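You operate a simulated robot arm through the tools that you are given. There is no shell and no other tool.

You are at the controls of a simulated two-armed robot. One attempt, no reset.

JOB
Switch the sealer off, then wipe the dust off its lever.
Fine: once it is off, lower the lever to wipe it; use the grey cloth by the packer and put it back; raise the lever again. What is to be rubbed or washed off counts as gone when no trace of it is left.

The check looks at the end state, three seconds after you hand in, the way a careful person would. Anything else that was tipped, shoved, dropped, spilled or broken makes it a failure. Flat cloth is picked up by pressing the open fingertips on it (5 to 10 N) and closing them slowly along it; thin cloth reads only 2 to 8 mm in the jaws.

ROBOT AND FRAMES
Two 6-joint arms with fingered hands on one trunk that stands fixed in place. Base frame: the origin is at the foot of the trunk, x ahead of it, y to its left, z up. Units: m, degrees, N and s.
The left shoulder is at [0.02, 0.157, 0.829], the right one opposite. With the tool pointing down near the work surface each hand reaches from about 0.1 to 0.82 m from the base axis, measured 20 degrees to its own side. Payload 4.1 kg a hand.
The tool frame of a hand sits at the grasp point between the pads (the TCP): z along the fingers, y along the line on which they close. The tips reach 0.033 m beyond it. Largest opening 0.112 m; the body of the gripper starts 0.039 m behind the TCP. The gripper is a hand of 4 fingers: y runs from the thumb to the fingers, the wrist lies at [-0.016, -0.118, -0.2] in the tool frame, and closing takes about 1.5 s.
Orientation is told as [roll, pitch, yaw] about the base's x, y, z axes, in that order, counted from this pose: with the fingers straight down and the wrist toward the robot, the tool's x, y and z point along [0, 1, 0], [1, 0, 0] and [0, 0, -1] of the base frame.

CONTROLS
- The arms move only by the tool drive_tool. It takes "left_motion", "right_motion" or both (then of equal length, played together; a hand with none holds still); each is a list of rows, each a list of 7 numbers: the shift along the tool's x, y, z in cm, then the turn, a rotation vector about the tool's x, y, z in degrees, then the opening, from 0 (shut) to 1 (fully open). In form: [[x, y, z, ax, ay, az, claw], ...]. A call has 1 to 20 rows; each row is the pose to reach, as a shift and turn from the pose commanded when the call began, along the tool's axes at that moment. Rows are played at 5 a second. More than 0.05 m and 8.6 degrees between two rows, or a gripper value outside its range, and nothing of the call is played. A pose out of reach is approached as far as the arm can. The call stops where the force on the tool passes 40 N (or 10 N more than at its start, if that is more) or the arm is blocked; 0.2 s more then pass. Each finger travels about 0.072 m/s and halts on what it meets, pressing with about 28 N; the grip force reading is that of the motor and also rises with nothing between the fingers. The clock runs only during rows and for 0.2 s after the last one: add rows that repeat a pose to give the fingers time. The reply holds the time, the measured pose of the TCP, the force on the tool along the base axes, the opening and the grip force, in the units named above and with some noise, with the torque about the TCP (base axes, N m) and any sound that the robot's microphone picked up, and new pictures: "pictures" is both (left out), scene, wrist or none (wrist: the cameras of the hands that moved).
- Cameras (640 x 400 px; columns grow to the right, rows downward): "scene" is now at [0.061, -0.0001, 1.4849]; the picture's right is [-0.01, -1.00, 0.00], its down [-0.37, 0.00, -0.93] and it looks along [0.93, -0.01, -0.37] (base axes); focal length 279 px, centre (320, 200). "left" rides on the left gripper at [-0.066, -0.089, -0.13] in its tool frame; the picture's right is [-0.79, -0.29, 0.54], its down [0.55, -0.71, 0.44] and it looks along [0.26, 0.64, 0.72] (tool axes); focal length 247 px, centre (320, 200). "right" rides on the right gripper at [0.066, -0.089, -0.13] in its tool frame; the picture's right is [-0.79, 0.29, -0.54], its down [-0.55, -0.71, 0.44] and it looks along [-0.26, 0.64, 0.72] (tool axes); focal length 247 px, centre (320, 200). There is no depth. A picture from a camera that has moved, and an enlarged one, comes with that camera's place and axes in the base frame and with its lens.
- preshape(shape, hand): the hand has 4 fingers and takes this shape, open, in about a second: jaw (thumb against the fingers, like two jaws); tri (thumb and two fingers); tip (a fingertip pinch); poke (one finger out to press); point (the index stretched); flat (the hand flat); cup (the hand cupped); fist (a fist). The gripper value then closes the fingers along that shape, each until it touches; the sizes above hold for jaw. It gives what a move gives, with no picture.
- pan_tilt(pan, tilt): turns the head with the scene camera to pan (to the left, within 86 degrees either way) and tilt (down, from -29 to 69), counted from straight ahead of the robot. It gives what a move gives, and a new picture of the scene camera.
- zoom(camera, box): a new picture of the part [left, top, right, bottom] of that camera's present view, enlarged. It takes no simulated time.
- hand_in(): hands the job in; it is judged then, once.

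Nothing tells you positions but the pictures and the camera data. Unless the task says otherwise, let go and move clear before handing in.

The tools are called as name(argument=value, ...) on one line, values as JSON. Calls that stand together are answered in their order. drive_tool: Moves the arms, as the interface text tells. Its arguments: {"type":"object","properties":{"left_motion":{"type":"array","items":{"type":"array","items":{"type":"number"}}},"right_motion":{"type":"array","items":{"type":"array","items":{"type":"number"}}},"pictures":{"type":"string","enum":["both","scene","wrist","none"]}},"required":[]} The other tools are called the same way: preshape (shape, hand) gives the hand a shape; pan_tilt (pan, tilt) turns the head that bears the scene camera; zoom (camera, box) takes an enlarged picture of a part of a camera's view; hand_in () hands the job in.

At the start:

```text
time: 0.0
left_position: [0.282, 0.1544, 1.3909]
left_orientation: [-0.1, 0.0, 0.0]
left_contact_force: [0.3, -0.1, -0.5]
left_moment: [0.0, -0.01, -0.02]
left_grip_width: 0.1115
left_grip_force: 0.1
left_shape: jaw
right_position: [0.2877, -0.1434, 1.3911]
right_orientation: [0.0, 0.1, -0.1]
right_contact_force: [0.6, 0.2, 0.1]
right_moment: [0.02, -0.02, 0.03]
right_grip_width: 0.1117
right_grip_force: 0.0
right_shape: jaw
head pan, tilt: [-0.5, 21.8]
```

scene: 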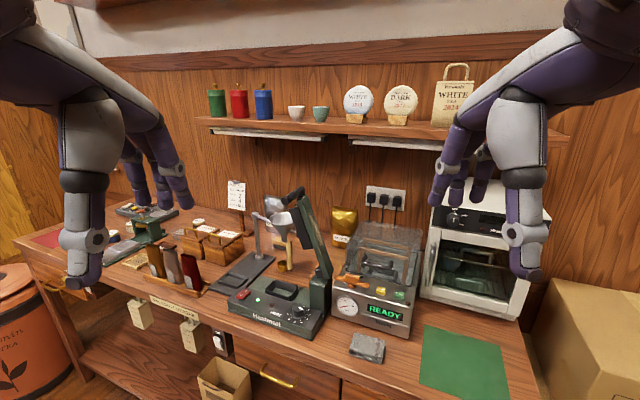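
right: 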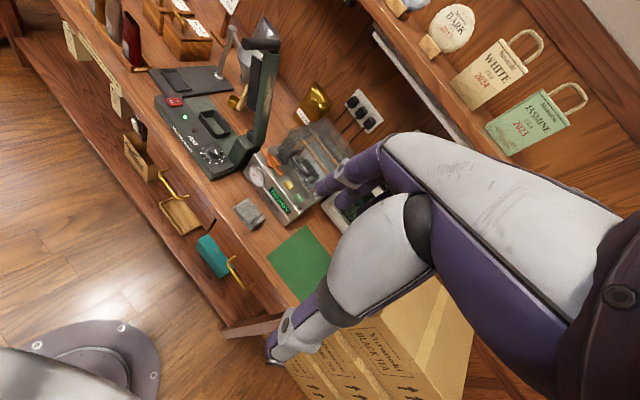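
left: 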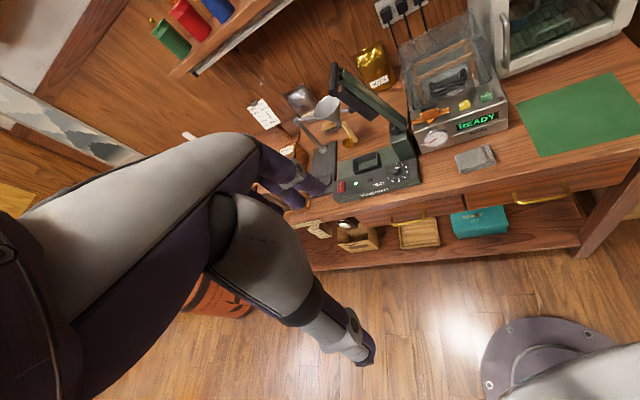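

I see a counter with a green hand-lever sealer (lever raised) in the middle, a vacuum packer with a READY display on its right, and a grey cloth in front of the packer. I'll look closer before moving anything.

zoom(camera="scene", box=[210, 170, 350, 350])

zoom(camera="scene", box=[310, 210, 450, 380])

zoom(camera="right", box=[140, 0, 340, 240])

zoom(camera="left", box=[280, 40, 440, 220])

```text
2.22 times, centred on (280, 260) of scene
camera zoom: at [0.061, -0.0001, 1.4849], right [-0.01, -1.0, 0.0], down [-0.37, 0.0, -0.93], along [0.93, -0.01, -0.37], focal length 620 px, centre (409, 67)
```

zoom: 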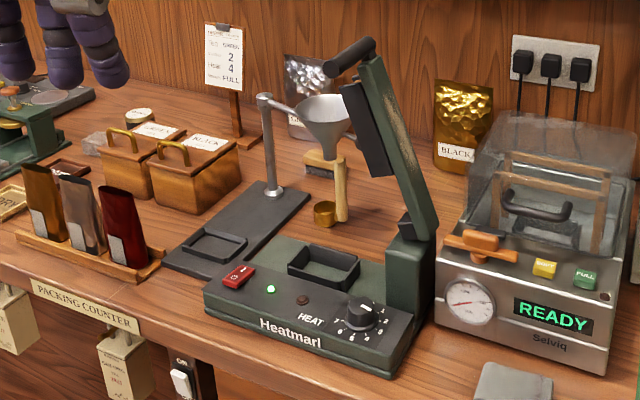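

```text
2.35 times, centred on (380, 295) of scene
camera zoom: at [0.061, -0.0001, 1.4849], right [-0.01, -1.0, 0.0], down [-0.37, 0.0, -0.93], along [0.93, -0.01, -0.37], focal length 657 px, centre (179, -24)
```

zoom: 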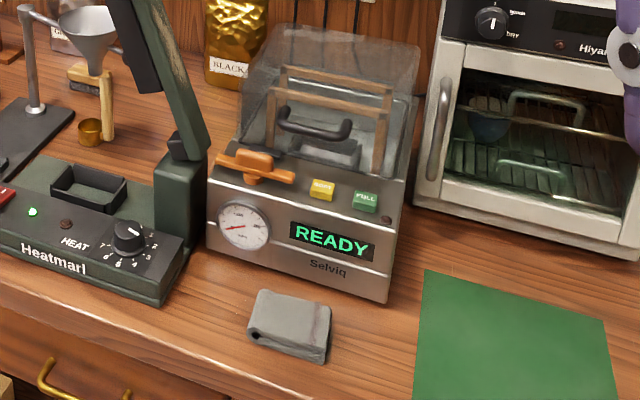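

```text
1.67 times, centred on (240, 120) of right
camera zoom: at [0.1977, -0.0766, 1.5218], right [0.29, -0.79, 0.54], down [-0.71, -0.55, -0.44], along [0.64, -0.26, -0.72], focal length 412 px, centre (453, 333)
```

zoom: 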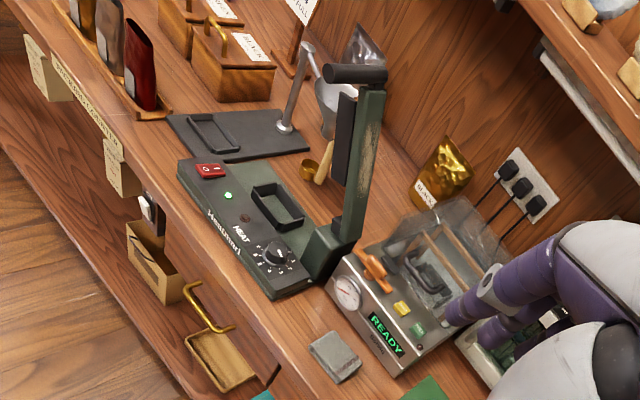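

```text
2.22 times, centred on (360, 130) of left
camera zoom: at [0.1933, 0.0869, 1.5208], right [-0.29, -0.79, -0.54], down [-0.71, 0.55, -0.44], along [0.64, 0.26, -0.72], focal length 549 px, centre (231, 356)
```

zoom: 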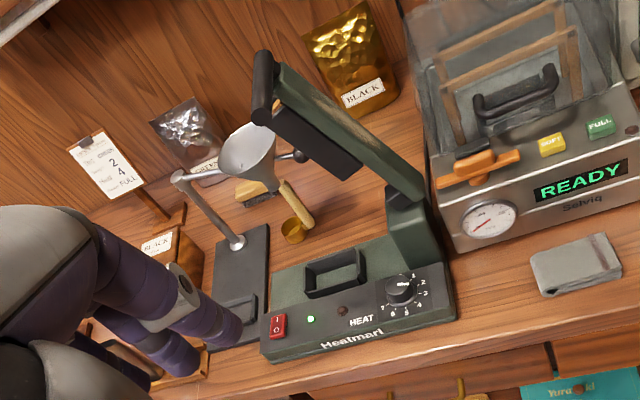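

The scene matches across the cameras: rocker switch near [0.71, 0.21, 0.93], lever handle bar near [0.71, 0.06, 1.24], cloth near [0.55, -0.12, 0.91]. I'll zoom in closer on the switch, dust and cloth.

zoom(camera="scene", box=[225, 280, 285, 320])

zoom(camera="scene", box=[275, 180, 345, 280])

zoom(camera="left", box=[330, 140, 420, 210])

zoom(camera="right", box=[220, 10, 290, 130])

zoom(camera="scene", box=[330, 310, 410, 380])

```text
10.00 times, centred on (255, 300) of scene
camera zoom: at [0.061, -0.0001, 1.4849], right [-0.01, -1.0, 0.0], down [-0.37, 0.0, -0.93], along [0.93, -0.01, -0.37], focal length 2792 px, centre (970, -800)
```

zoom: 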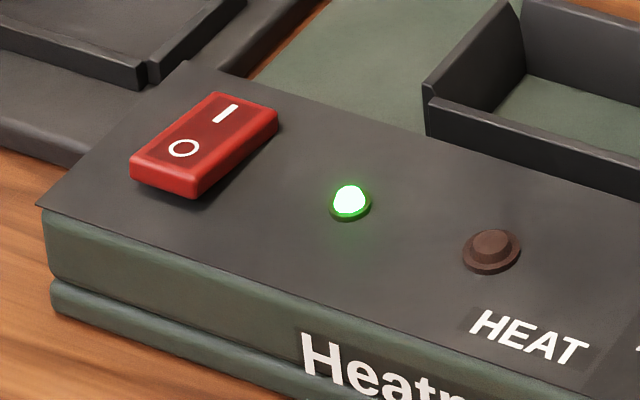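

```text
4.00 times, centred on (310, 230) of scene
camera zoom: at [0.061, -0.0001, 1.4849], right [-0.01, -1.0, 0.0], down [-0.37, 0.0, -0.93], along [0.93, -0.01, -0.37], focal length 1117 px, centre (360, 80)
```

zoom: 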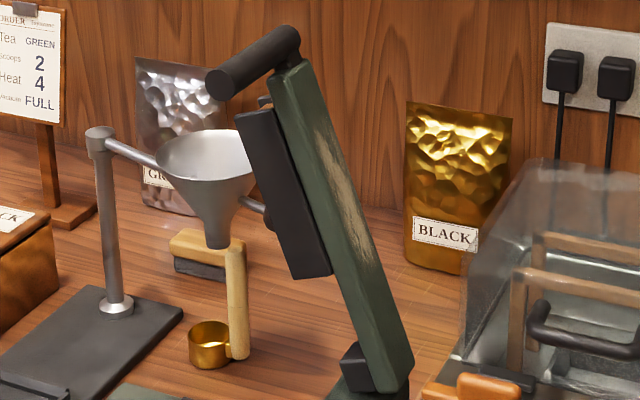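

```text
5.71 times, centred on (375, 175) of left
camera zoom: at [0.1933, 0.0869, 1.5208], right [-0.29, -0.79, -0.54], down [-0.71, 0.55, -0.44], along [0.64, 0.26, -0.72], focal length 1411 px, centre (6, 343)
```

zoom: 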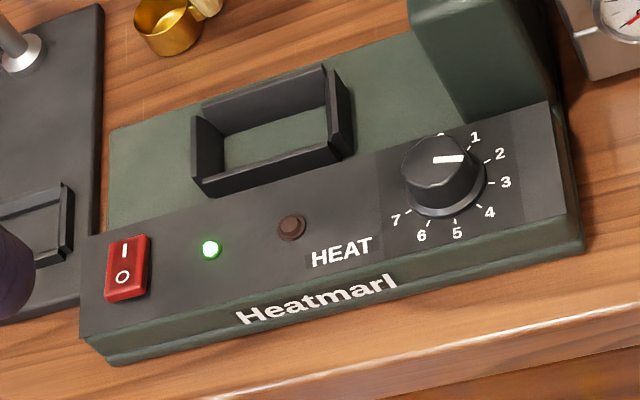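

```text
3.33 times, centred on (255, 70) of right
camera zoom: at [0.1977, -0.0766, 1.5218], right [0.29, -0.79, 0.54], down [-0.71, -0.55, -0.44], along [0.64, -0.26, -0.72], focal length 823 px, centre (537, 633)
```

zoom: 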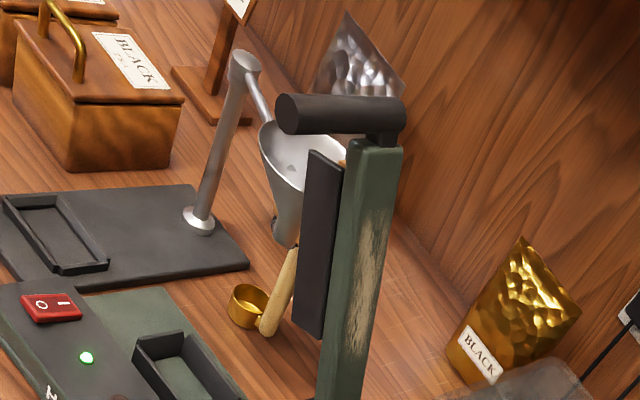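

```text
5.71 times, centred on (370, 345) of scene
camera zoom: at [0.061, -0.0001, 1.4849], right [-0.01, -1.0, 0.0], down [-0.37, 0.0, -0.93], along [0.93, -0.01, -0.37], focal length 1595 px, centre (34, -629)
```

zoom: 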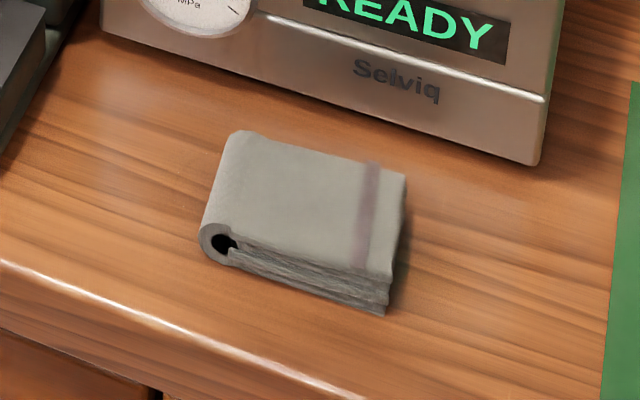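

The rocker shows I (far) / O (near), green LED lit; I'll press the O end. First I'll put the left hand into the poke shape to see where the finger sticks out.

preshape(shape="poke", hand="left")

drive_tool(left_motion=[[0, 0, 0, 0, 0, 0, 0]], pictures="both")

```text
time: 0.9
left_position: [0.2828, 0.1539, 1.3918]
left_orientation: [0.1, 0.1, 0.0]
left_contact_force: [-0.6, -0.5, -0.7]
left_moment: [-0.01, 0.01, 0.01]
left_grip_width: 0.0
left_grip_force: 0.1
left_shape: poke
right_position: [0.2877, -0.1437, 1.3914]
right_orientation: [-0.1, 0.0, 0.0]
right_contact_force: [-0.2, -0.6, -0.6]
right_moment: [-0.01, 0.02, 0.02]
right_grip_width: 0.1115
right_grip_force: 0.1
right_shape: jaw
head pan, tilt: [-0.5, 21.8]
```

```text
time: 1.3
left_position: [0.2824, 0.1541, 1.3905]
left_orientation: [-0.1, -0.1, 0.0]
left_contact_force: [1.2, -0.5, -0.2]
left_moment: [0.02, 0.0, 0.0]
left_grip_width: 0.0002
left_grip_force: 0.0
left_shape: poke
right_position: [0.2879, -0.1421, 1.3914]
right_orientation: [0.0, 0.0, 0.0]
right_contact_force: [0.1, 0.1, 0.0]
right_moment: [-0.02, 0.01, -0.01]
right_grip_width: 0.1116
right_grip_force: 0.1
right_shape: jaw
head pan, tilt: [-0.5, 21.8]
camera left: at [0.1933, 0.0869, 1.5208], right [-0.29, -0.79, -0.54], down [-0.71, 0.55, -0.44], along [0.64, 0.26, -0.72], focal length 247 px, centre (320, 200)
```

scene: 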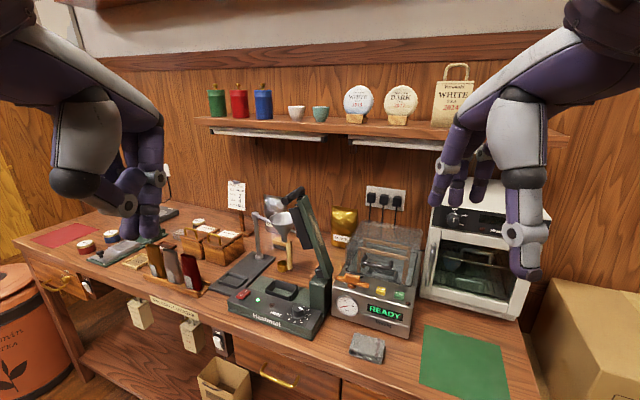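
left: 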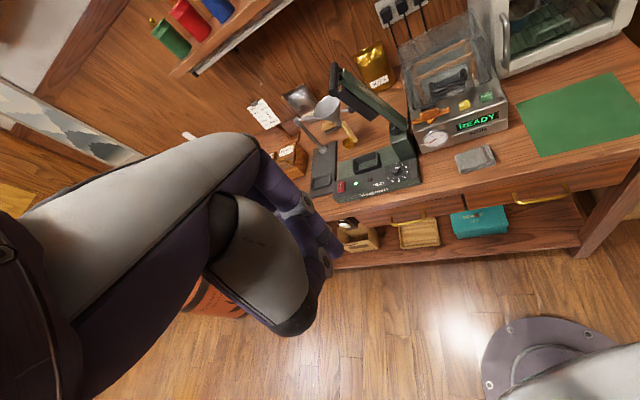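

zoom(camera="scene", box=[40, 130, 240, 260])

zoom(camera="left", box=[220, 130, 380, 300])

zoom(camera="right", box=[0, 0, 640, 400])

```text
3.08 times, centred on (140, 195) of scene
camera zoom: at [0.061, -0.0001, 1.4849], right [-0.01, -1.0, 0.0], down [-0.37, 0.0, -0.93], along [0.93, -0.01, -0.37], focal length 859 px, centre (874, 215)
```

zoom: 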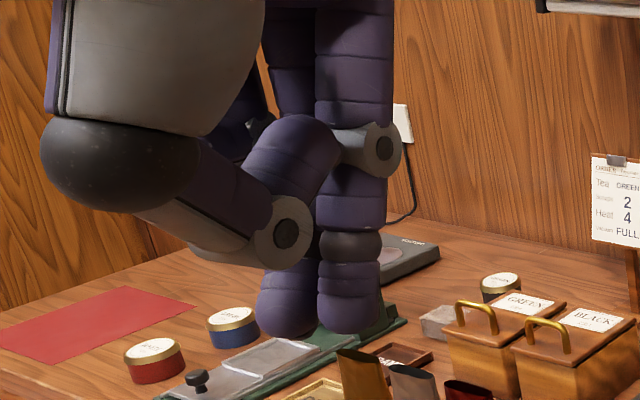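

```text
2.35 times, centred on (300, 215) of left
camera zoom: at [0.1933, 0.0869, 1.5208], right [-0.29, -0.79, -0.54], down [-0.71, 0.55, -0.44], along [0.64, 0.26, -0.72], focal length 581 px, centre (367, 165)
```

zoom: 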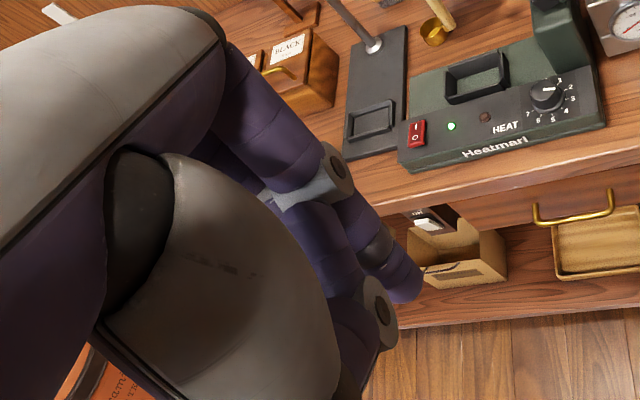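

```text
1.00 times, centred on (320, 200) of right (not enlarged: the box is as wide or as high as the picture)
camera zoom: at [0.1977, -0.0767, 1.5218], right [0.29, -0.79, 0.54], down [-0.71, -0.55, -0.44], along [0.64, -0.26, -0.72], focal length 247 px, centre (320, 200)
```

zoom: 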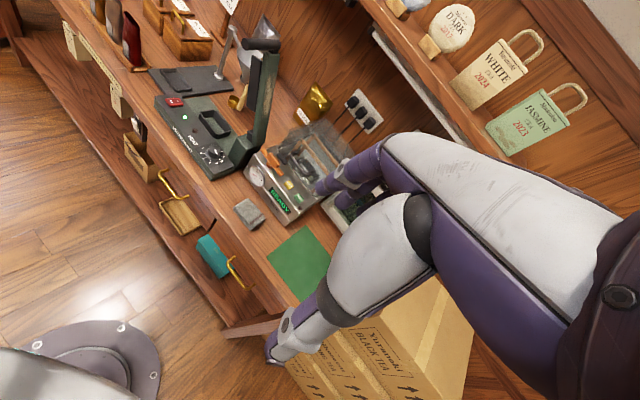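

drive_tool(left_motion=[[0, 0, 0, 0, 0, 0, 1], [0, 0, 0, 0, 0, 0, 1], [0, 0, 0, 0, 0, 0, 1], [0, 0, 0, 0, 0, 0, 1], [0, 0, 0, 0, 0, 0, 1]], pictures="none")

zoom(camera="scene", box=[40, 130, 240, 260])

zoom(camera="left", box=[220, 130, 380, 300])

```text
time: 2.5
left_position: [0.2813, 0.1538, 1.391]
left_orientation: [0.0, -0.1, 0.1]
left_contact_force: [-0.1, 0.6, -0.9]
left_moment: [-0.02, 0.0, 0.02]
left_grip_width: 0.0
left_grip_force: 0.1
left_shape: poke
right_position: [0.2864, -0.1431, 1.3915]
right_orientation: [0.0, 0.0, 0.0]
right_contact_force: [0.8, -0.4, 0.0]
right_moment: [-0.01, -0.05, -0.02]
right_grip_width: 0.1114
right_grip_force: 0.0
right_shape: jaw
head pan, tilt: [-0.5, 21.8]
```

```text
3.08 times, centred on (140, 195) of scene
camera zoom: at [0.061, -0.0001, 1.4849], right [-0.01, -1.0, 0.0], down [-0.37, 0.0, -0.93], along [0.93, -0.01, -0.37], focal length 859 px, centre (874, 215)
```

zoom: 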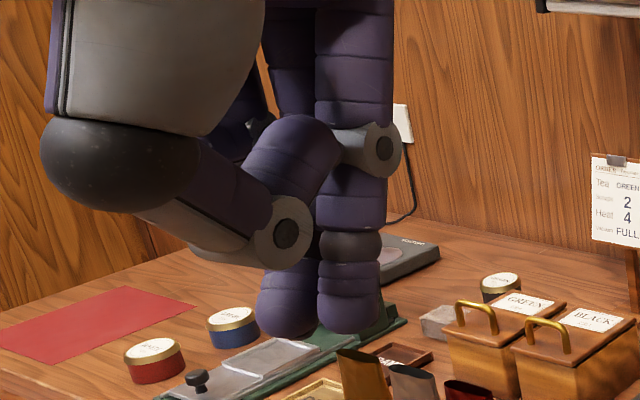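

```text
2.35 times, centred on (300, 215) of left
camera zoom: at [0.1933, 0.0869, 1.5208], right [-0.29, -0.79, -0.54], down [-0.71, 0.55, -0.44], along [0.64, 0.26, -0.72], focal length 581 px, centre (367, 165)
```

zoom: 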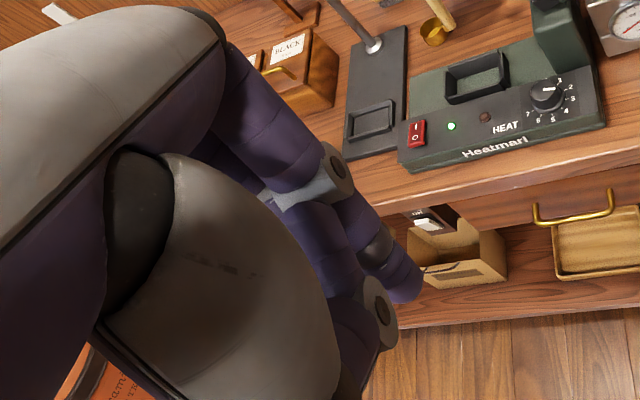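

zoom(camera="scene", box=[110, 180, 180, 245])

preshape(shape="point", hand="left")

zoom(camera="scene", box=[40, 130, 240, 260])

zoom(camera="left", box=[220, 130, 380, 300])

```text
6.15 times, centred on (145, 212) of scene
camera zoom: at [0.061, -0.0001, 1.4849], right [-0.01, -1.0, 0.0], down [-0.37, 0.0, -0.93], along [0.93, -0.01, -0.37], focal length 1718 px, centre (1397, 123)
```

zoom: 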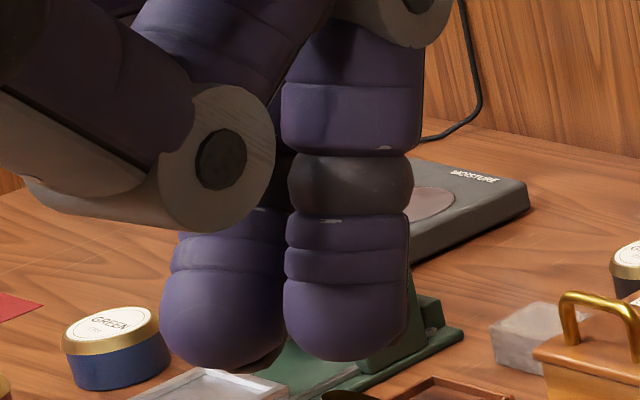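

```text
time: 3.4
left_position: [0.2824, 0.1543, 1.3921]
left_orientation: [0.0, 0.0, 0.1]
left_contact_force: [0.8, 0.2, -0.3]
left_moment: [0.01, 0.01, 0.0]
left_grip_width: 0.0
left_grip_force: 0.0
left_shape: point
right_position: [0.2875, -0.1438, 1.3908]
right_orientation: [0.0, 0.0, 0.0]
right_contact_force: [0.2, -1.3, -0.3]
right_moment: [0.0, -0.03, -0.04]
right_grip_width: 0.1117
right_grip_force: 0.1
right_shape: jaw
head pan, tilt: [-0.5, 21.8]
```

```text
3.08 times, centred on (140, 195) of scene
camera zoom: at [0.061, -0.0001, 1.4849], right [-0.01, -1.0, 0.0], down [-0.37, 0.0, -0.93], along [0.93, -0.01, -0.37], focal length 859 px, centre (874, 215)
```

zoom: 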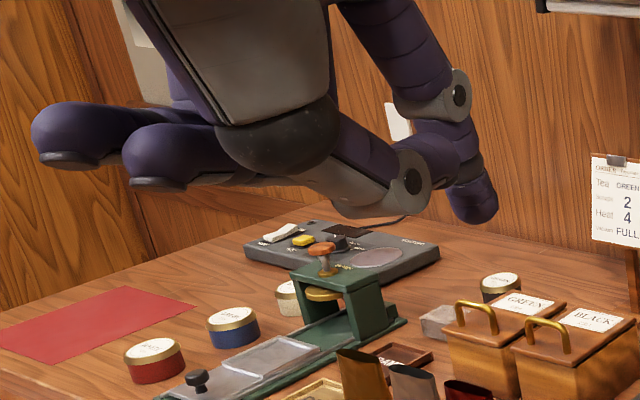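

```text
2.35 times, centred on (300, 215) of left
camera zoom: at [0.1933, 0.0869, 1.5208], right [-0.29, -0.79, -0.54], down [-0.71, 0.55, -0.44], along [0.64, 0.26, -0.72], focal length 581 px, centre (367, 165)
```

zoom: 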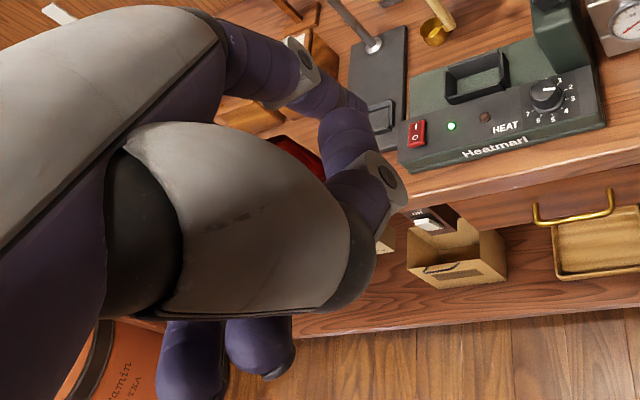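

Poke puts a fingertip right about on the TCP axis, point does not, so I go back to poke. Then I'll move the left hand to well above the rocker, and check the fingertip with the scene camera and the right wrist camera.

preshape(shape="poke", hand="left")

drive_tool(left_motion=[[0.6, 3.6, 2.4, 0, 0, 0, 0], [1.2, 7.2, 4.9, 0, 0, 0, 0], [1.8, 10.8, 7.4, 0, 0, 0, 0], [2.4, 14.4, 9.8, 0, 0, 0, 0], [3.0, 18.0, 12.2, 0, 0, 0, 0], [3.6, 21.6, 14.7, 0, 0, 0, 0], [4.2, 25.2, 17.2, 0, 0, 0, 0], [4.8, 28.8, 19.6, 0, 0, 0, 0], [5.4, 32.4, 22.0, 0, 0, 0, 0], [6.0, 36.0, 24.5, 0, 0, 0, 0], [6.6, 39.6, 27.0, 0, 0, 0, 0], [6.6, 39.6, 27.0, 0, 0, 0, 0]], pictures="both")

zoom(camera="right", box=[100, 0, 300, 200])

```text
time: 4.3
left_position: [0.2826, 0.1531, 1.391]
left_orientation: [0.0, 0.1, 0.0]
left_contact_force: [-0.1, 0.0, 0.2]
left_moment: [0.01, -0.02, -0.01]
left_grip_width: 0.0
left_grip_force: 0.1
left_shape: poke
right_position: [0.2878, -0.1429, 1.3918]
right_orientation: [0.0, -0.1, 0.0]
right_contact_force: [0.0, -0.1, 0.0]
right_moment: [-0.03, 0.06, 0.0]
right_grip_width: 0.1113
right_grip_force: 0.1
right_shape: jaw
head pan, tilt: [-0.5, 21.8]
```

```text
time: 6.9
left_position: [0.6787, 0.2176, 1.1196]
left_orientation: [0.0, 0.0, 0.1]
left_contact_force: [-0.2, -1.5, 0.4]
left_moment: [0.0, 0.01, 0.0]
left_grip_width: 0.0001
left_grip_force: 0.1
left_shape: poke
right_position: [0.2876, -0.1425, 1.3907]
right_orientation: [-0.1, -0.1, 0.0]
right_contact_force: [-0.4, 0.5, 0.0]
right_moment: [0.03, -0.01, 0.01]
right_grip_width: 0.1116
right_grip_force: 0.1
right_shape: jaw
head pan, tilt: [-0.5, 21.8]
camera left: at [0.5904, 0.1507, 1.25], right [-0.29, -0.79, -0.54], down [-0.71, 0.55, -0.44], along [0.64, 0.26, -0.72], focal length 247 px, centre (320, 200)
```

scene: 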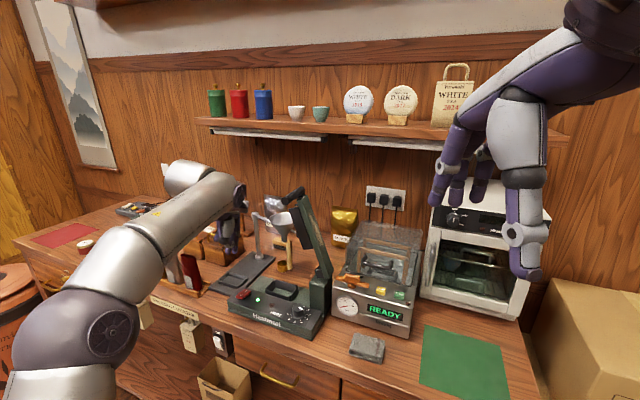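
left: 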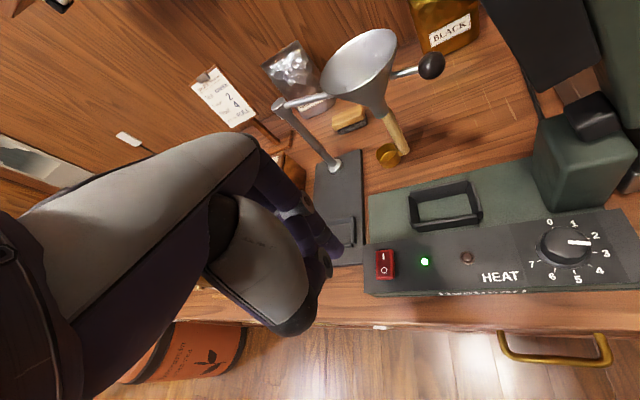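

```text
2.00 times, centred on (200, 100) of right
camera zoom: at [0.1975, -0.0766, 1.5219], right [0.29, -0.79, 0.54], down [-0.71, -0.55, -0.44], along [0.64, -0.26, -0.72], focal length 494 px, centre (560, 400)
```

zoom: 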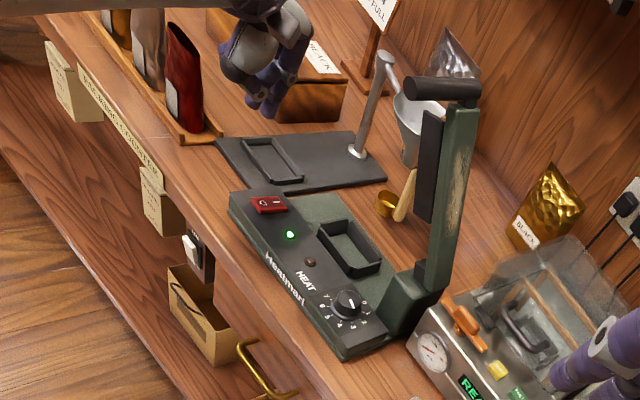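

zoom(camera="right", box=[195, 0, 275, 65])

zoom(camera="scene", box=[190, 170, 270, 270])

zoom(camera="left", box=[240, 150, 440, 310])

zoom(camera="left", box=[440, 0, 640, 300])

```text
6.15 times, centred on (235, 32) of right
camera zoom: at [0.1975, -0.0766, 1.5219], right [0.29, -0.79, 0.54], down [-0.71, -0.55, -0.44], along [0.64, -0.26, -0.72], focal length 1520 px, centre (843, 1231)
```

zoom: 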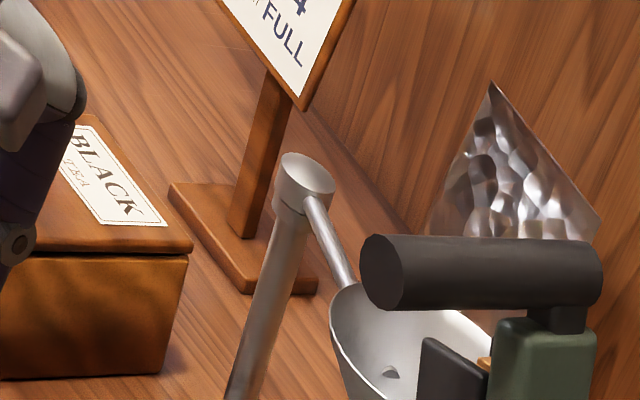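

```text
4.00 times, centred on (230, 220) of scene
camera zoom: at [0.0609, -0.0001, 1.485], right [-0.01, -1.0, 0.0], down [-0.37, 0.0, -0.93], along [0.93, -0.01, -0.37], focal length 1117 px, centre (680, 120)
```

zoom: 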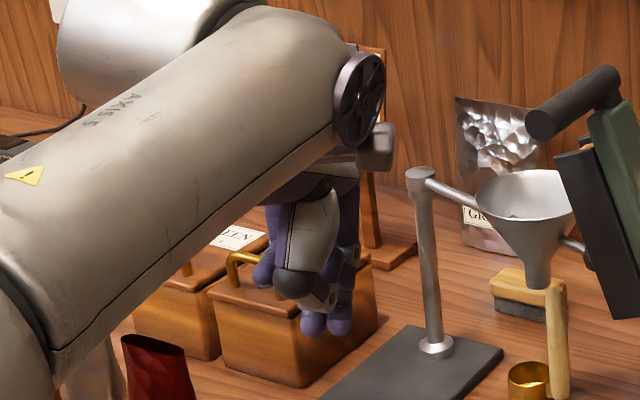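

```text
2.50 times, centred on (340, 230) of left
camera zoom: at [0.5904, 0.1507, 1.25], right [-0.29, -0.79, -0.54], down [-0.71, 0.55, -0.44], along [0.64, 0.26, -0.72], focal length 617 px, centre (270, 125)
```

zoom: 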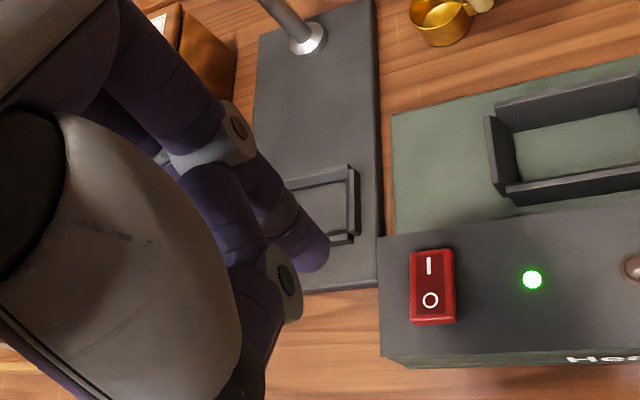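

```text
1.33 times, centred on (540, 150) of left
camera zoom: at [0.5904, 0.1507, 1.25], right [-0.29, -0.79, -0.54], down [-0.71, 0.55, -0.44], along [0.64, 0.26, -0.72], focal length 329 px, centre (27, 267)
```

zoom: 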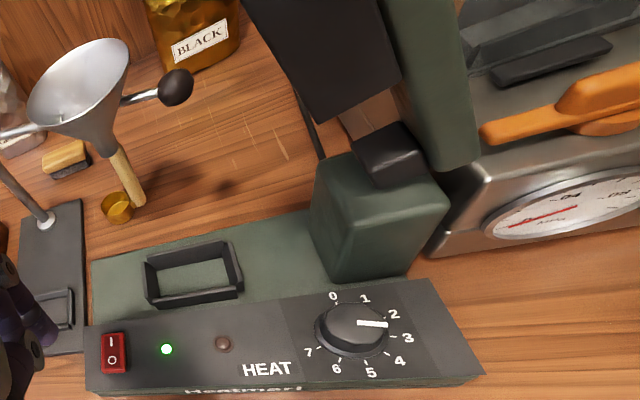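

Fingertip calibration works out: poke index tip is about 5 mm to the right of the TCP and 33 mm below it; rocker O end at about [0.702, 0.219, 0.937]. I'll descend to just above it and look before pressing.

drive_tool(left_motion=[[0.2, 1.0, 3.5, 0, 0, 0, 0], [0.4, 2.1, 7.0, 0, 0, 0, 0], [0.4, 2.1, 10.5, 0, 0, 0, 0], [0.4, 2.1, 12.5, 0, 0, 0, 0], [0.4, 2.1, 12.5, 0, 0, 0, 0]], pictures="both")

zoom(camera="scene", box=[200, 250, 290, 320])

zoom(camera="left", box=[260, 160, 420, 300])

zoom(camera="right", box=[140, 50, 240, 150])

```text
time: 8.1
left_position: [0.6982, 0.2223, 0.9955]
left_orientation: [0.1, 0.1, 0.0]
left_contact_force: [-0.4, -0.2, 0.4]
left_moment: [0.03, 0.0, 0.01]
left_grip_width: 0.0002
left_grip_force: 0.0
left_shape: poke
right_position: [0.2871, -0.1434, 1.392]
right_orientation: [0.0, 0.0, -0.1]
right_contact_force: [1.4, 1.1, -0.4]
right_moment: [-0.02, 0.0, 0.01]
right_grip_width: 0.1115
right_grip_force: 0.0
right_shape: jaw
head pan, tilt: [-0.5, 21.8]
camera left: at [0.6104, 0.1559, 1.1256], right [-0.29, -0.79, -0.54], down [-0.71, 0.55, -0.44], along [0.64, 0.26, -0.72], focal length 247 px, centre (320, 200)
```

scene: 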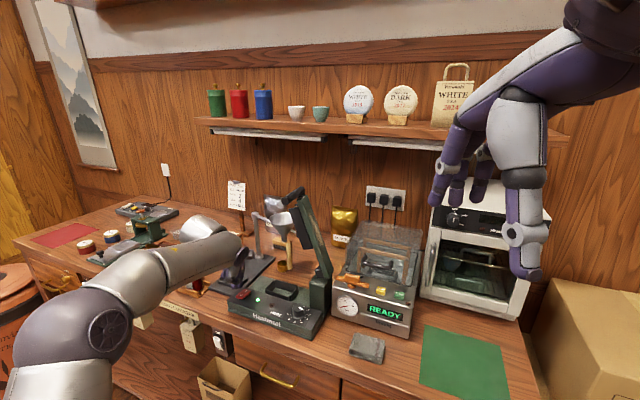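
left: 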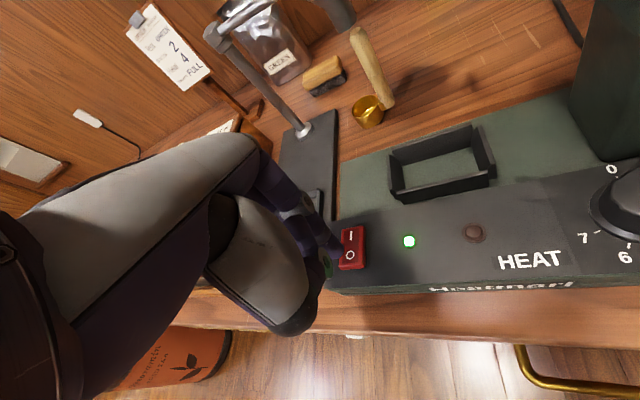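

```text
5.71 times, centred on (245, 285) of scene
camera zoom: at [0.061, -0.0001, 1.4849], right [-0.01, -1.0, 0.0], down [-0.37, 0.0, -0.93], along [0.93, -0.01, -0.37], focal length 1595 px, centre (749, -286)
```

zoom: 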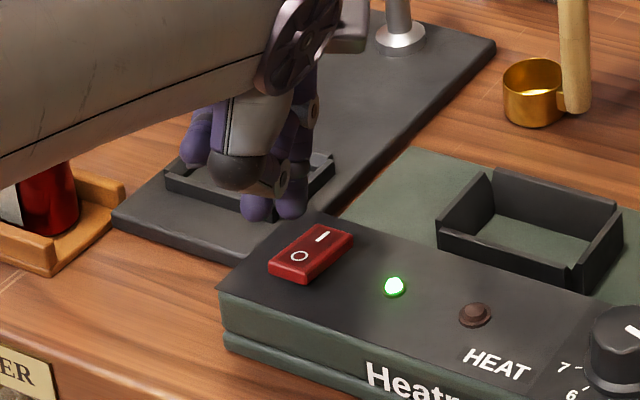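

```text
2.86 times, centred on (340, 230) of left
camera zoom: at [0.6104, 0.1559, 1.1256], right [-0.29, -0.79, -0.54], down [-0.71, 0.55, -0.44], along [0.64, 0.26, -0.72], focal length 706 px, centre (263, 114)
```

zoom: 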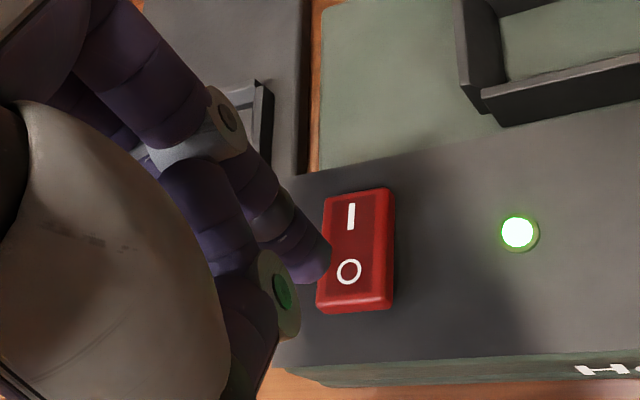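

```text
4.00 times, centred on (190, 100) of right
camera zoom: at [0.1976, -0.0767, 1.5218], right [0.29, -0.79, 0.54], down [-0.71, -0.55, -0.44], along [0.64, -0.26, -0.72], focal length 988 px, centre (840, 600)
```

zoom: 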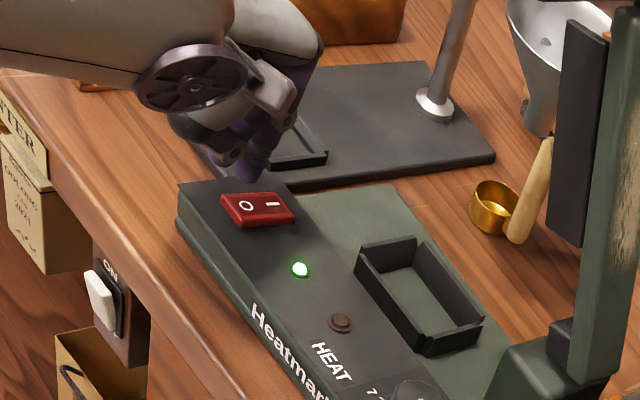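

The fingertip is right above the O end (offset only a few mm). Now I press down in small steps.

drive_tool(left_motion=[[0, 0.3, 0.8, 0, 0, 0, 0], [0, 0.3, 1.5, 0, 0, 0, 0], [0, 0.3, 2.0, 0, 0, 0, 0], [0, 0.3, 2.2, 0, 0, 0, 0], [0, 0.3, 2.4, 0, 0, 0, 0], [0, 0.3, 2.6, 0, 0, 0, 0]], pictures="wrist")

zoom(camera="right", box=[140, 50, 240, 150])

```text
time: 9.5
left_position: [0.7012, 0.2223, 0.9686]
left_orientation: [0.0, 0.0, 0.0]
left_contact_force: [-0.7, -0.4, -0.4]
left_moment: [0.01, 0.01, -0.01]
left_grip_width: 0.0
left_grip_force: 0.0
left_shape: poke
right_position: [0.2878, -0.1439, 1.3915]
right_orientation: [-0.1, -0.1, 0.1]
right_contact_force: [-0.6, -0.1, -0.4]
right_moment: [-0.01, 0.02, 0.0]
right_grip_width: 0.1116
right_grip_force: 0.0
right_shape: jaw
head pan, tilt: [-0.5, 21.8]
camera left: at [0.6133, 0.1568, 1.0992], right [-0.29, -0.79, -0.54], down [-0.71, 0.55, -0.44], along [0.64, 0.26, -0.72], focal length 247 px, centre (320, 200)
```

left: 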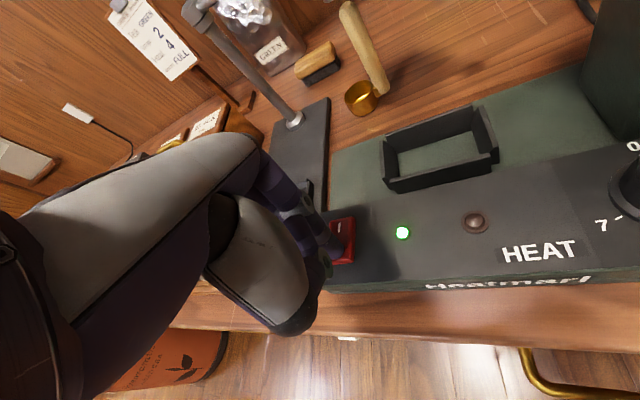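

```text
4.00 times, centred on (190, 100) of right
camera zoom: at [0.1977, -0.0767, 1.5218], right [0.29, -0.79, 0.54], down [-0.71, -0.55, -0.44], along [0.64, -0.26, -0.72], focal length 988 px, centre (840, 600)
```

zoom: 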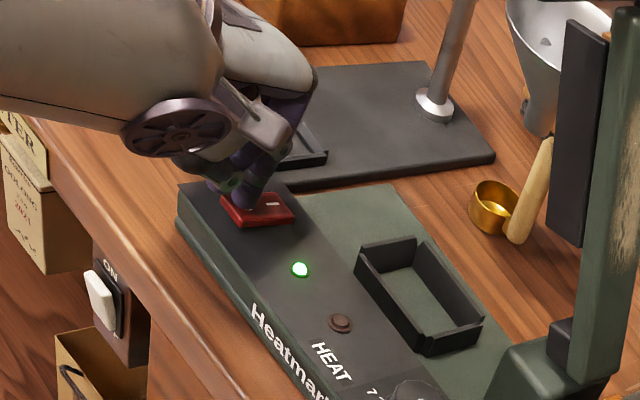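

No contact yet; the tip sits just above the O end. I keep going down in 2 mm steps.

drive_tool(left_motion=[[0, 0, 0.2, 0, 0, 0, 0], [0, 0, 0.4, 0, 0, 0, 0], [0, 0, 0.6, 0, 0, 0, 0], [0, 0, 0.8, 0, 0, 0, 0]], pictures="wrist")

zoom(camera="right", box=[140, 50, 240, 150])

```text
time: 10.5
left_position: [0.7023, 0.2235, 0.962]
left_orientation: [0.0, 0.0, 0.1]
left_contact_force: [-0.4, 0.7, 2.5]
left_moment: [-0.04, 0.0, 0.02]
left_grip_width: 0.0
left_grip_force: 0.1
left_shape: poke
right_position: [0.2877, -0.1438, 1.3921]
right_orientation: [-0.1, 0.1, -0.1]
right_contact_force: [-0.5, 0.8, 0.7]
right_moment: [-0.02, 0.02, 0.04]
right_grip_width: 0.1113
right_grip_force: 0.1
right_shape: jaw
head pan, tilt: [-0.5, 21.8]
camera left: at [0.6135, 0.1566, 1.0914], right [-0.29, -0.79, -0.54], down [-0.71, 0.55, -0.44], along [0.64, 0.26, -0.72], focal length 247 px, centre (320, 200)
```

left: 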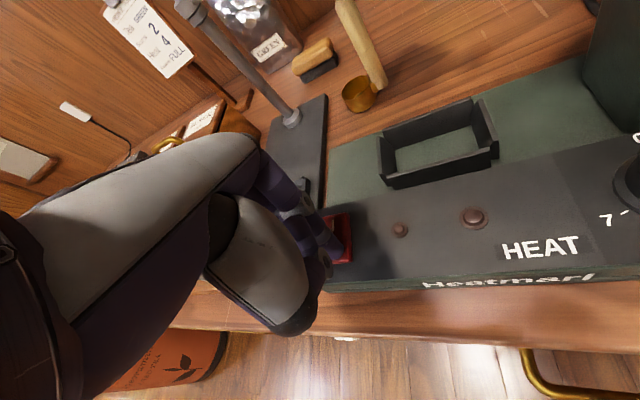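

```text
4.00 times, centred on (190, 100) of right
camera zoom: at [0.1976, -0.0767, 1.5218], right [0.29, -0.79, 0.54], down [-0.71, -0.55, -0.44], along [0.64, -0.26, -0.72], focal length 988 px, centre (840, 600)
```

zoom: 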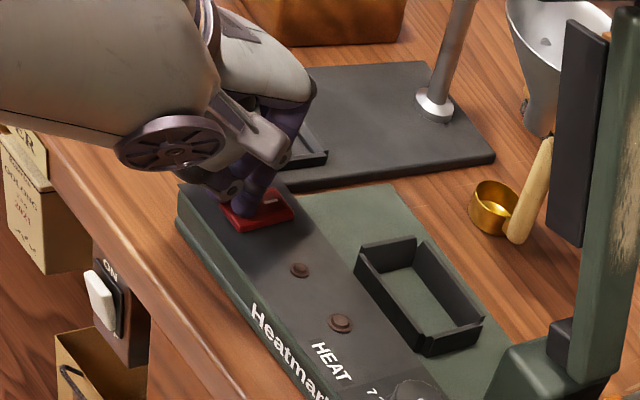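

The LED went dark at contact, so the sealer is off. I lift the finger straight up and confirm it stays off.

drive_tool(left_motion=[[0, 0, -2, 0, 0, 0, 0], [0, -1.0, -6, 0, 0, 0, 0], [0, -3.0, -10, 0, 0, 0, 0], [0, -6.0, -14, 0, 0, 0, 0], [1, -10, -17, 0, 0, 0, 0], [2, -14, -19, 0, 0, 0, 0], [2, -14, -19, 0, 0, 0, 0]], pictures="both")

zoom(camera="right", box=[140, 30, 310, 200])

zoom(camera="scene", box=[215, 170, 345, 350])

```text
refused: row 5 steps farther than a row can; nothing moved
```

```text
2.35 times, centred on (225, 115) of right
camera zoom: at [0.1976, -0.0767, 1.5218], right [0.29, -0.79, 0.54], down [-0.71, -0.55, -0.44], along [0.64, -0.26, -0.72], focal length 581 px, centre (544, 400)
```

zoom: 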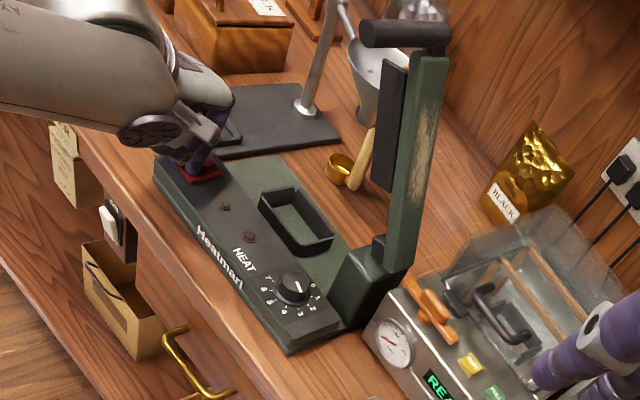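

```text
2.22 times, centred on (280, 260) of scene
camera zoom: at [0.061, -0.0002, 1.4849], right [-0.01, -1.0, 0.0], down [-0.37, 0.0, -0.93], along [0.93, -0.01, -0.37], focal length 620 px, centre (409, 67)
```

zoom: 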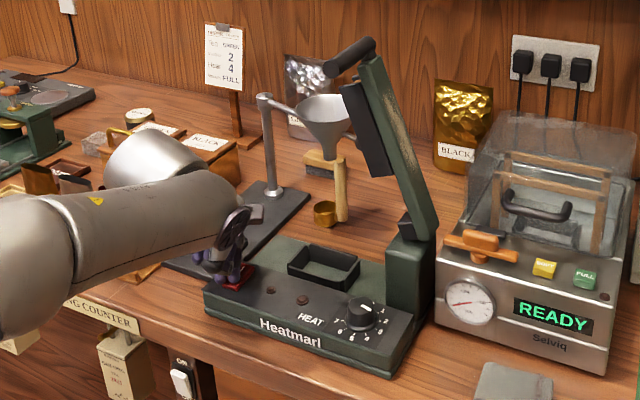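

drive_tool(left_motion=[[0, 0, -2, 0, 0, 0, 0], [0, -1.0, -6, 0, 0, 0, 0], [0, -3.0, -10, 0, 0, 0, 0], [0, -6.0, -13.5, 0, 0, 0, 0], [1, -9, -16.5, 0, 0, 0, 0], [2, -12, -19, 0, 0, 0, 0], [2, -14, -22, 0, 0, 0, 0], [2, -14, -22, 0, 0, 0, 0]], pictures="both")

zoom(camera="right", box=[140, 30, 310, 200])

zoom(camera="scene", box=[225, 280, 285, 320])

```text
time: 12.3
left_position: [0.5635, 0.2443, 1.1793]
left_orientation: [-0.1, 0.0, 0.0]
left_contact_force: [0.3, 0.1, 0.2]
left_moment: [-0.01, 0.0, 0.02]
left_grip_width: 0.0001
left_grip_force: 0.0
left_shape: poke
right_position: [0.2882, -0.144, 1.3908]
right_orientation: [-0.1, 0.1, 0.0]
right_contact_force: [0.0, -0.2, 0.1]
right_moment: [0.0, 0.0, 0.0]
right_grip_width: 0.1116
right_grip_force: 0.1
right_shape: jaw
head pan, tilt: [-0.5, 21.8]
camera left: at [0.4736, 0.1775, 1.3094], right [-0.29, -0.79, -0.54], down [-0.71, 0.55, -0.44], along [0.64, 0.26, -0.72], focal length 247 px, centre (320, 200)
```

scene: 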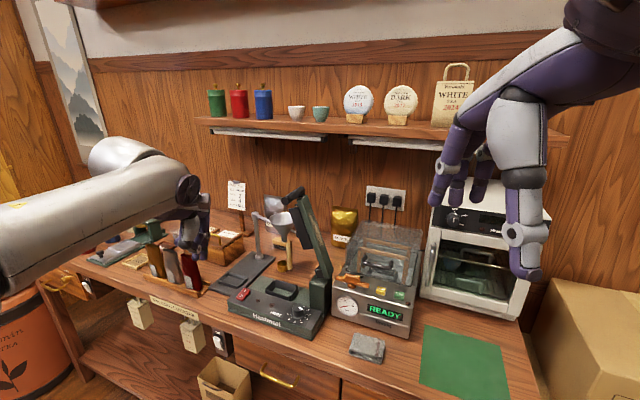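
left: 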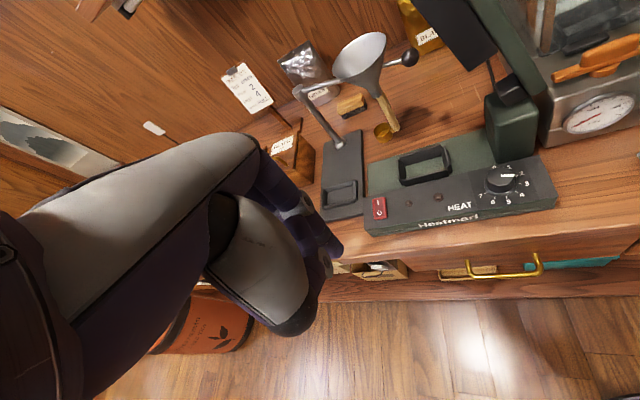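

```text
2.35 times, centred on (225, 115) of right
camera zoom: at [0.1978, -0.0766, 1.5218], right [0.29, -0.79, 0.54], down [-0.71, -0.55, -0.44], along [0.64, -0.26, -0.72], focal length 581 px, centre (544, 400)
```

zoom: 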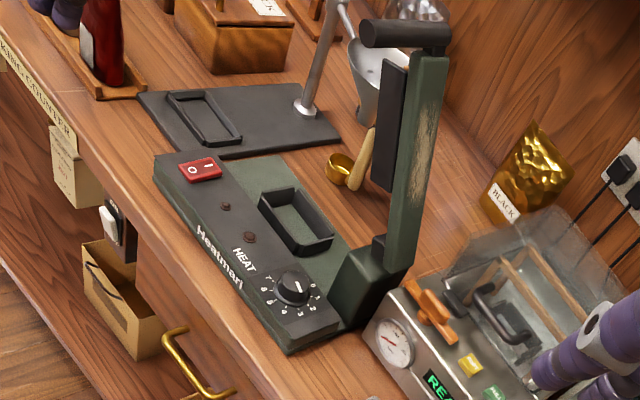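

```text
10.00 times, centred on (255, 300) of scene
camera zoom: at [0.0612, -0.0001, 1.4849], right [-0.01, -1.0, 0.0], down [-0.37, 0.0, -0.93], along [0.93, -0.01, -0.37], focal length 2792 px, centre (970, -800)
```

zoom: 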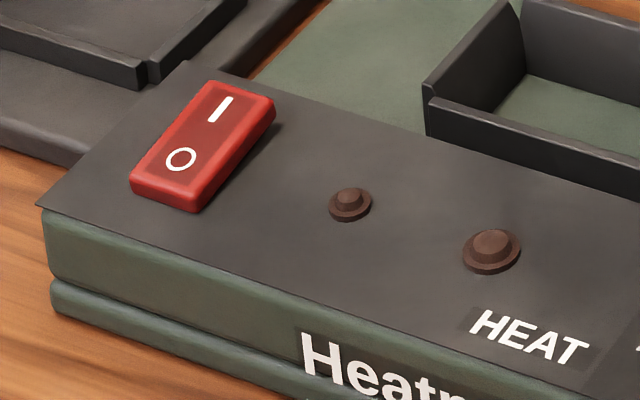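

The rocker is latched on O with the LED dark: switched off. Now I need the lever geometry precisely, so I take detailed views of the hinge and handle.

zoom(camera="left", box=[400, 0, 600, 230])

zoom(camera="scene", box=[280, 180, 350, 340])

zoom(camera="right", box=[220, 20, 300, 190])

```text
1.74 times, centred on (500, 115) of left
camera zoom: at [0.4736, 0.1775, 1.3094], right [-0.29, -0.79, -0.54], down [-0.71, 0.55, -0.44], along [0.64, 0.26, -0.72], focal length 430 px, centre (7, 348)
```

zoom: 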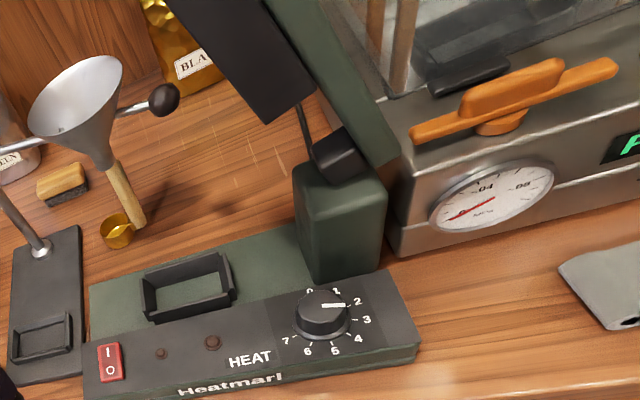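

```text
2.50 times, centred on (315, 260) of scene
camera zoom: at [0.0612, -0.0001, 1.4849], right [-0.01, -1.0, 0.0], down [-0.37, 0.0, -0.93], along [0.93, -0.01, -0.37], focal length 698 px, centre (332, 50)
```

zoom: 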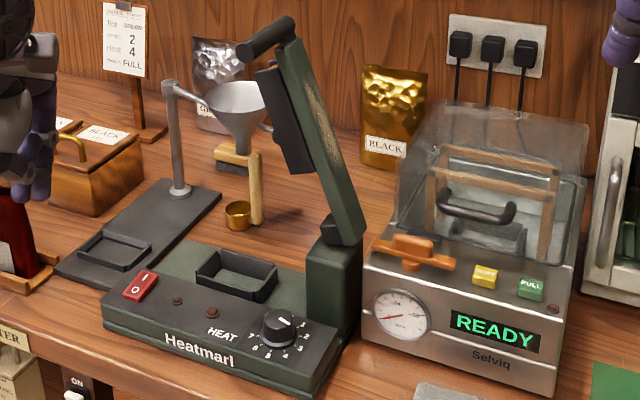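

```text
2.35 times, centred on (260, 105) of right
camera zoom: at [0.1978, -0.0766, 1.5218], right [0.29, -0.79, 0.54], down [-0.71, -0.55, -0.44], along [0.64, -0.26, -0.72], focal length 581 px, centre (461, 424)
```

zoom: 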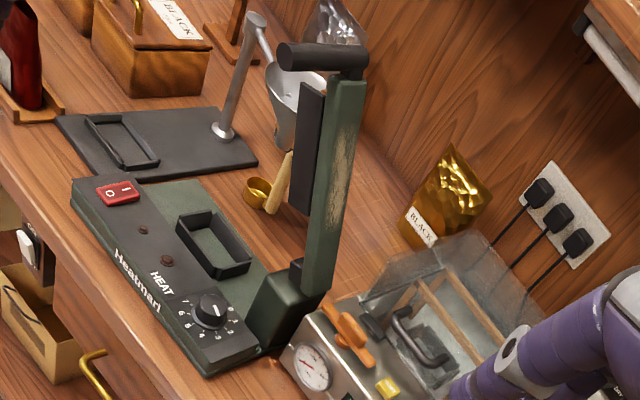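

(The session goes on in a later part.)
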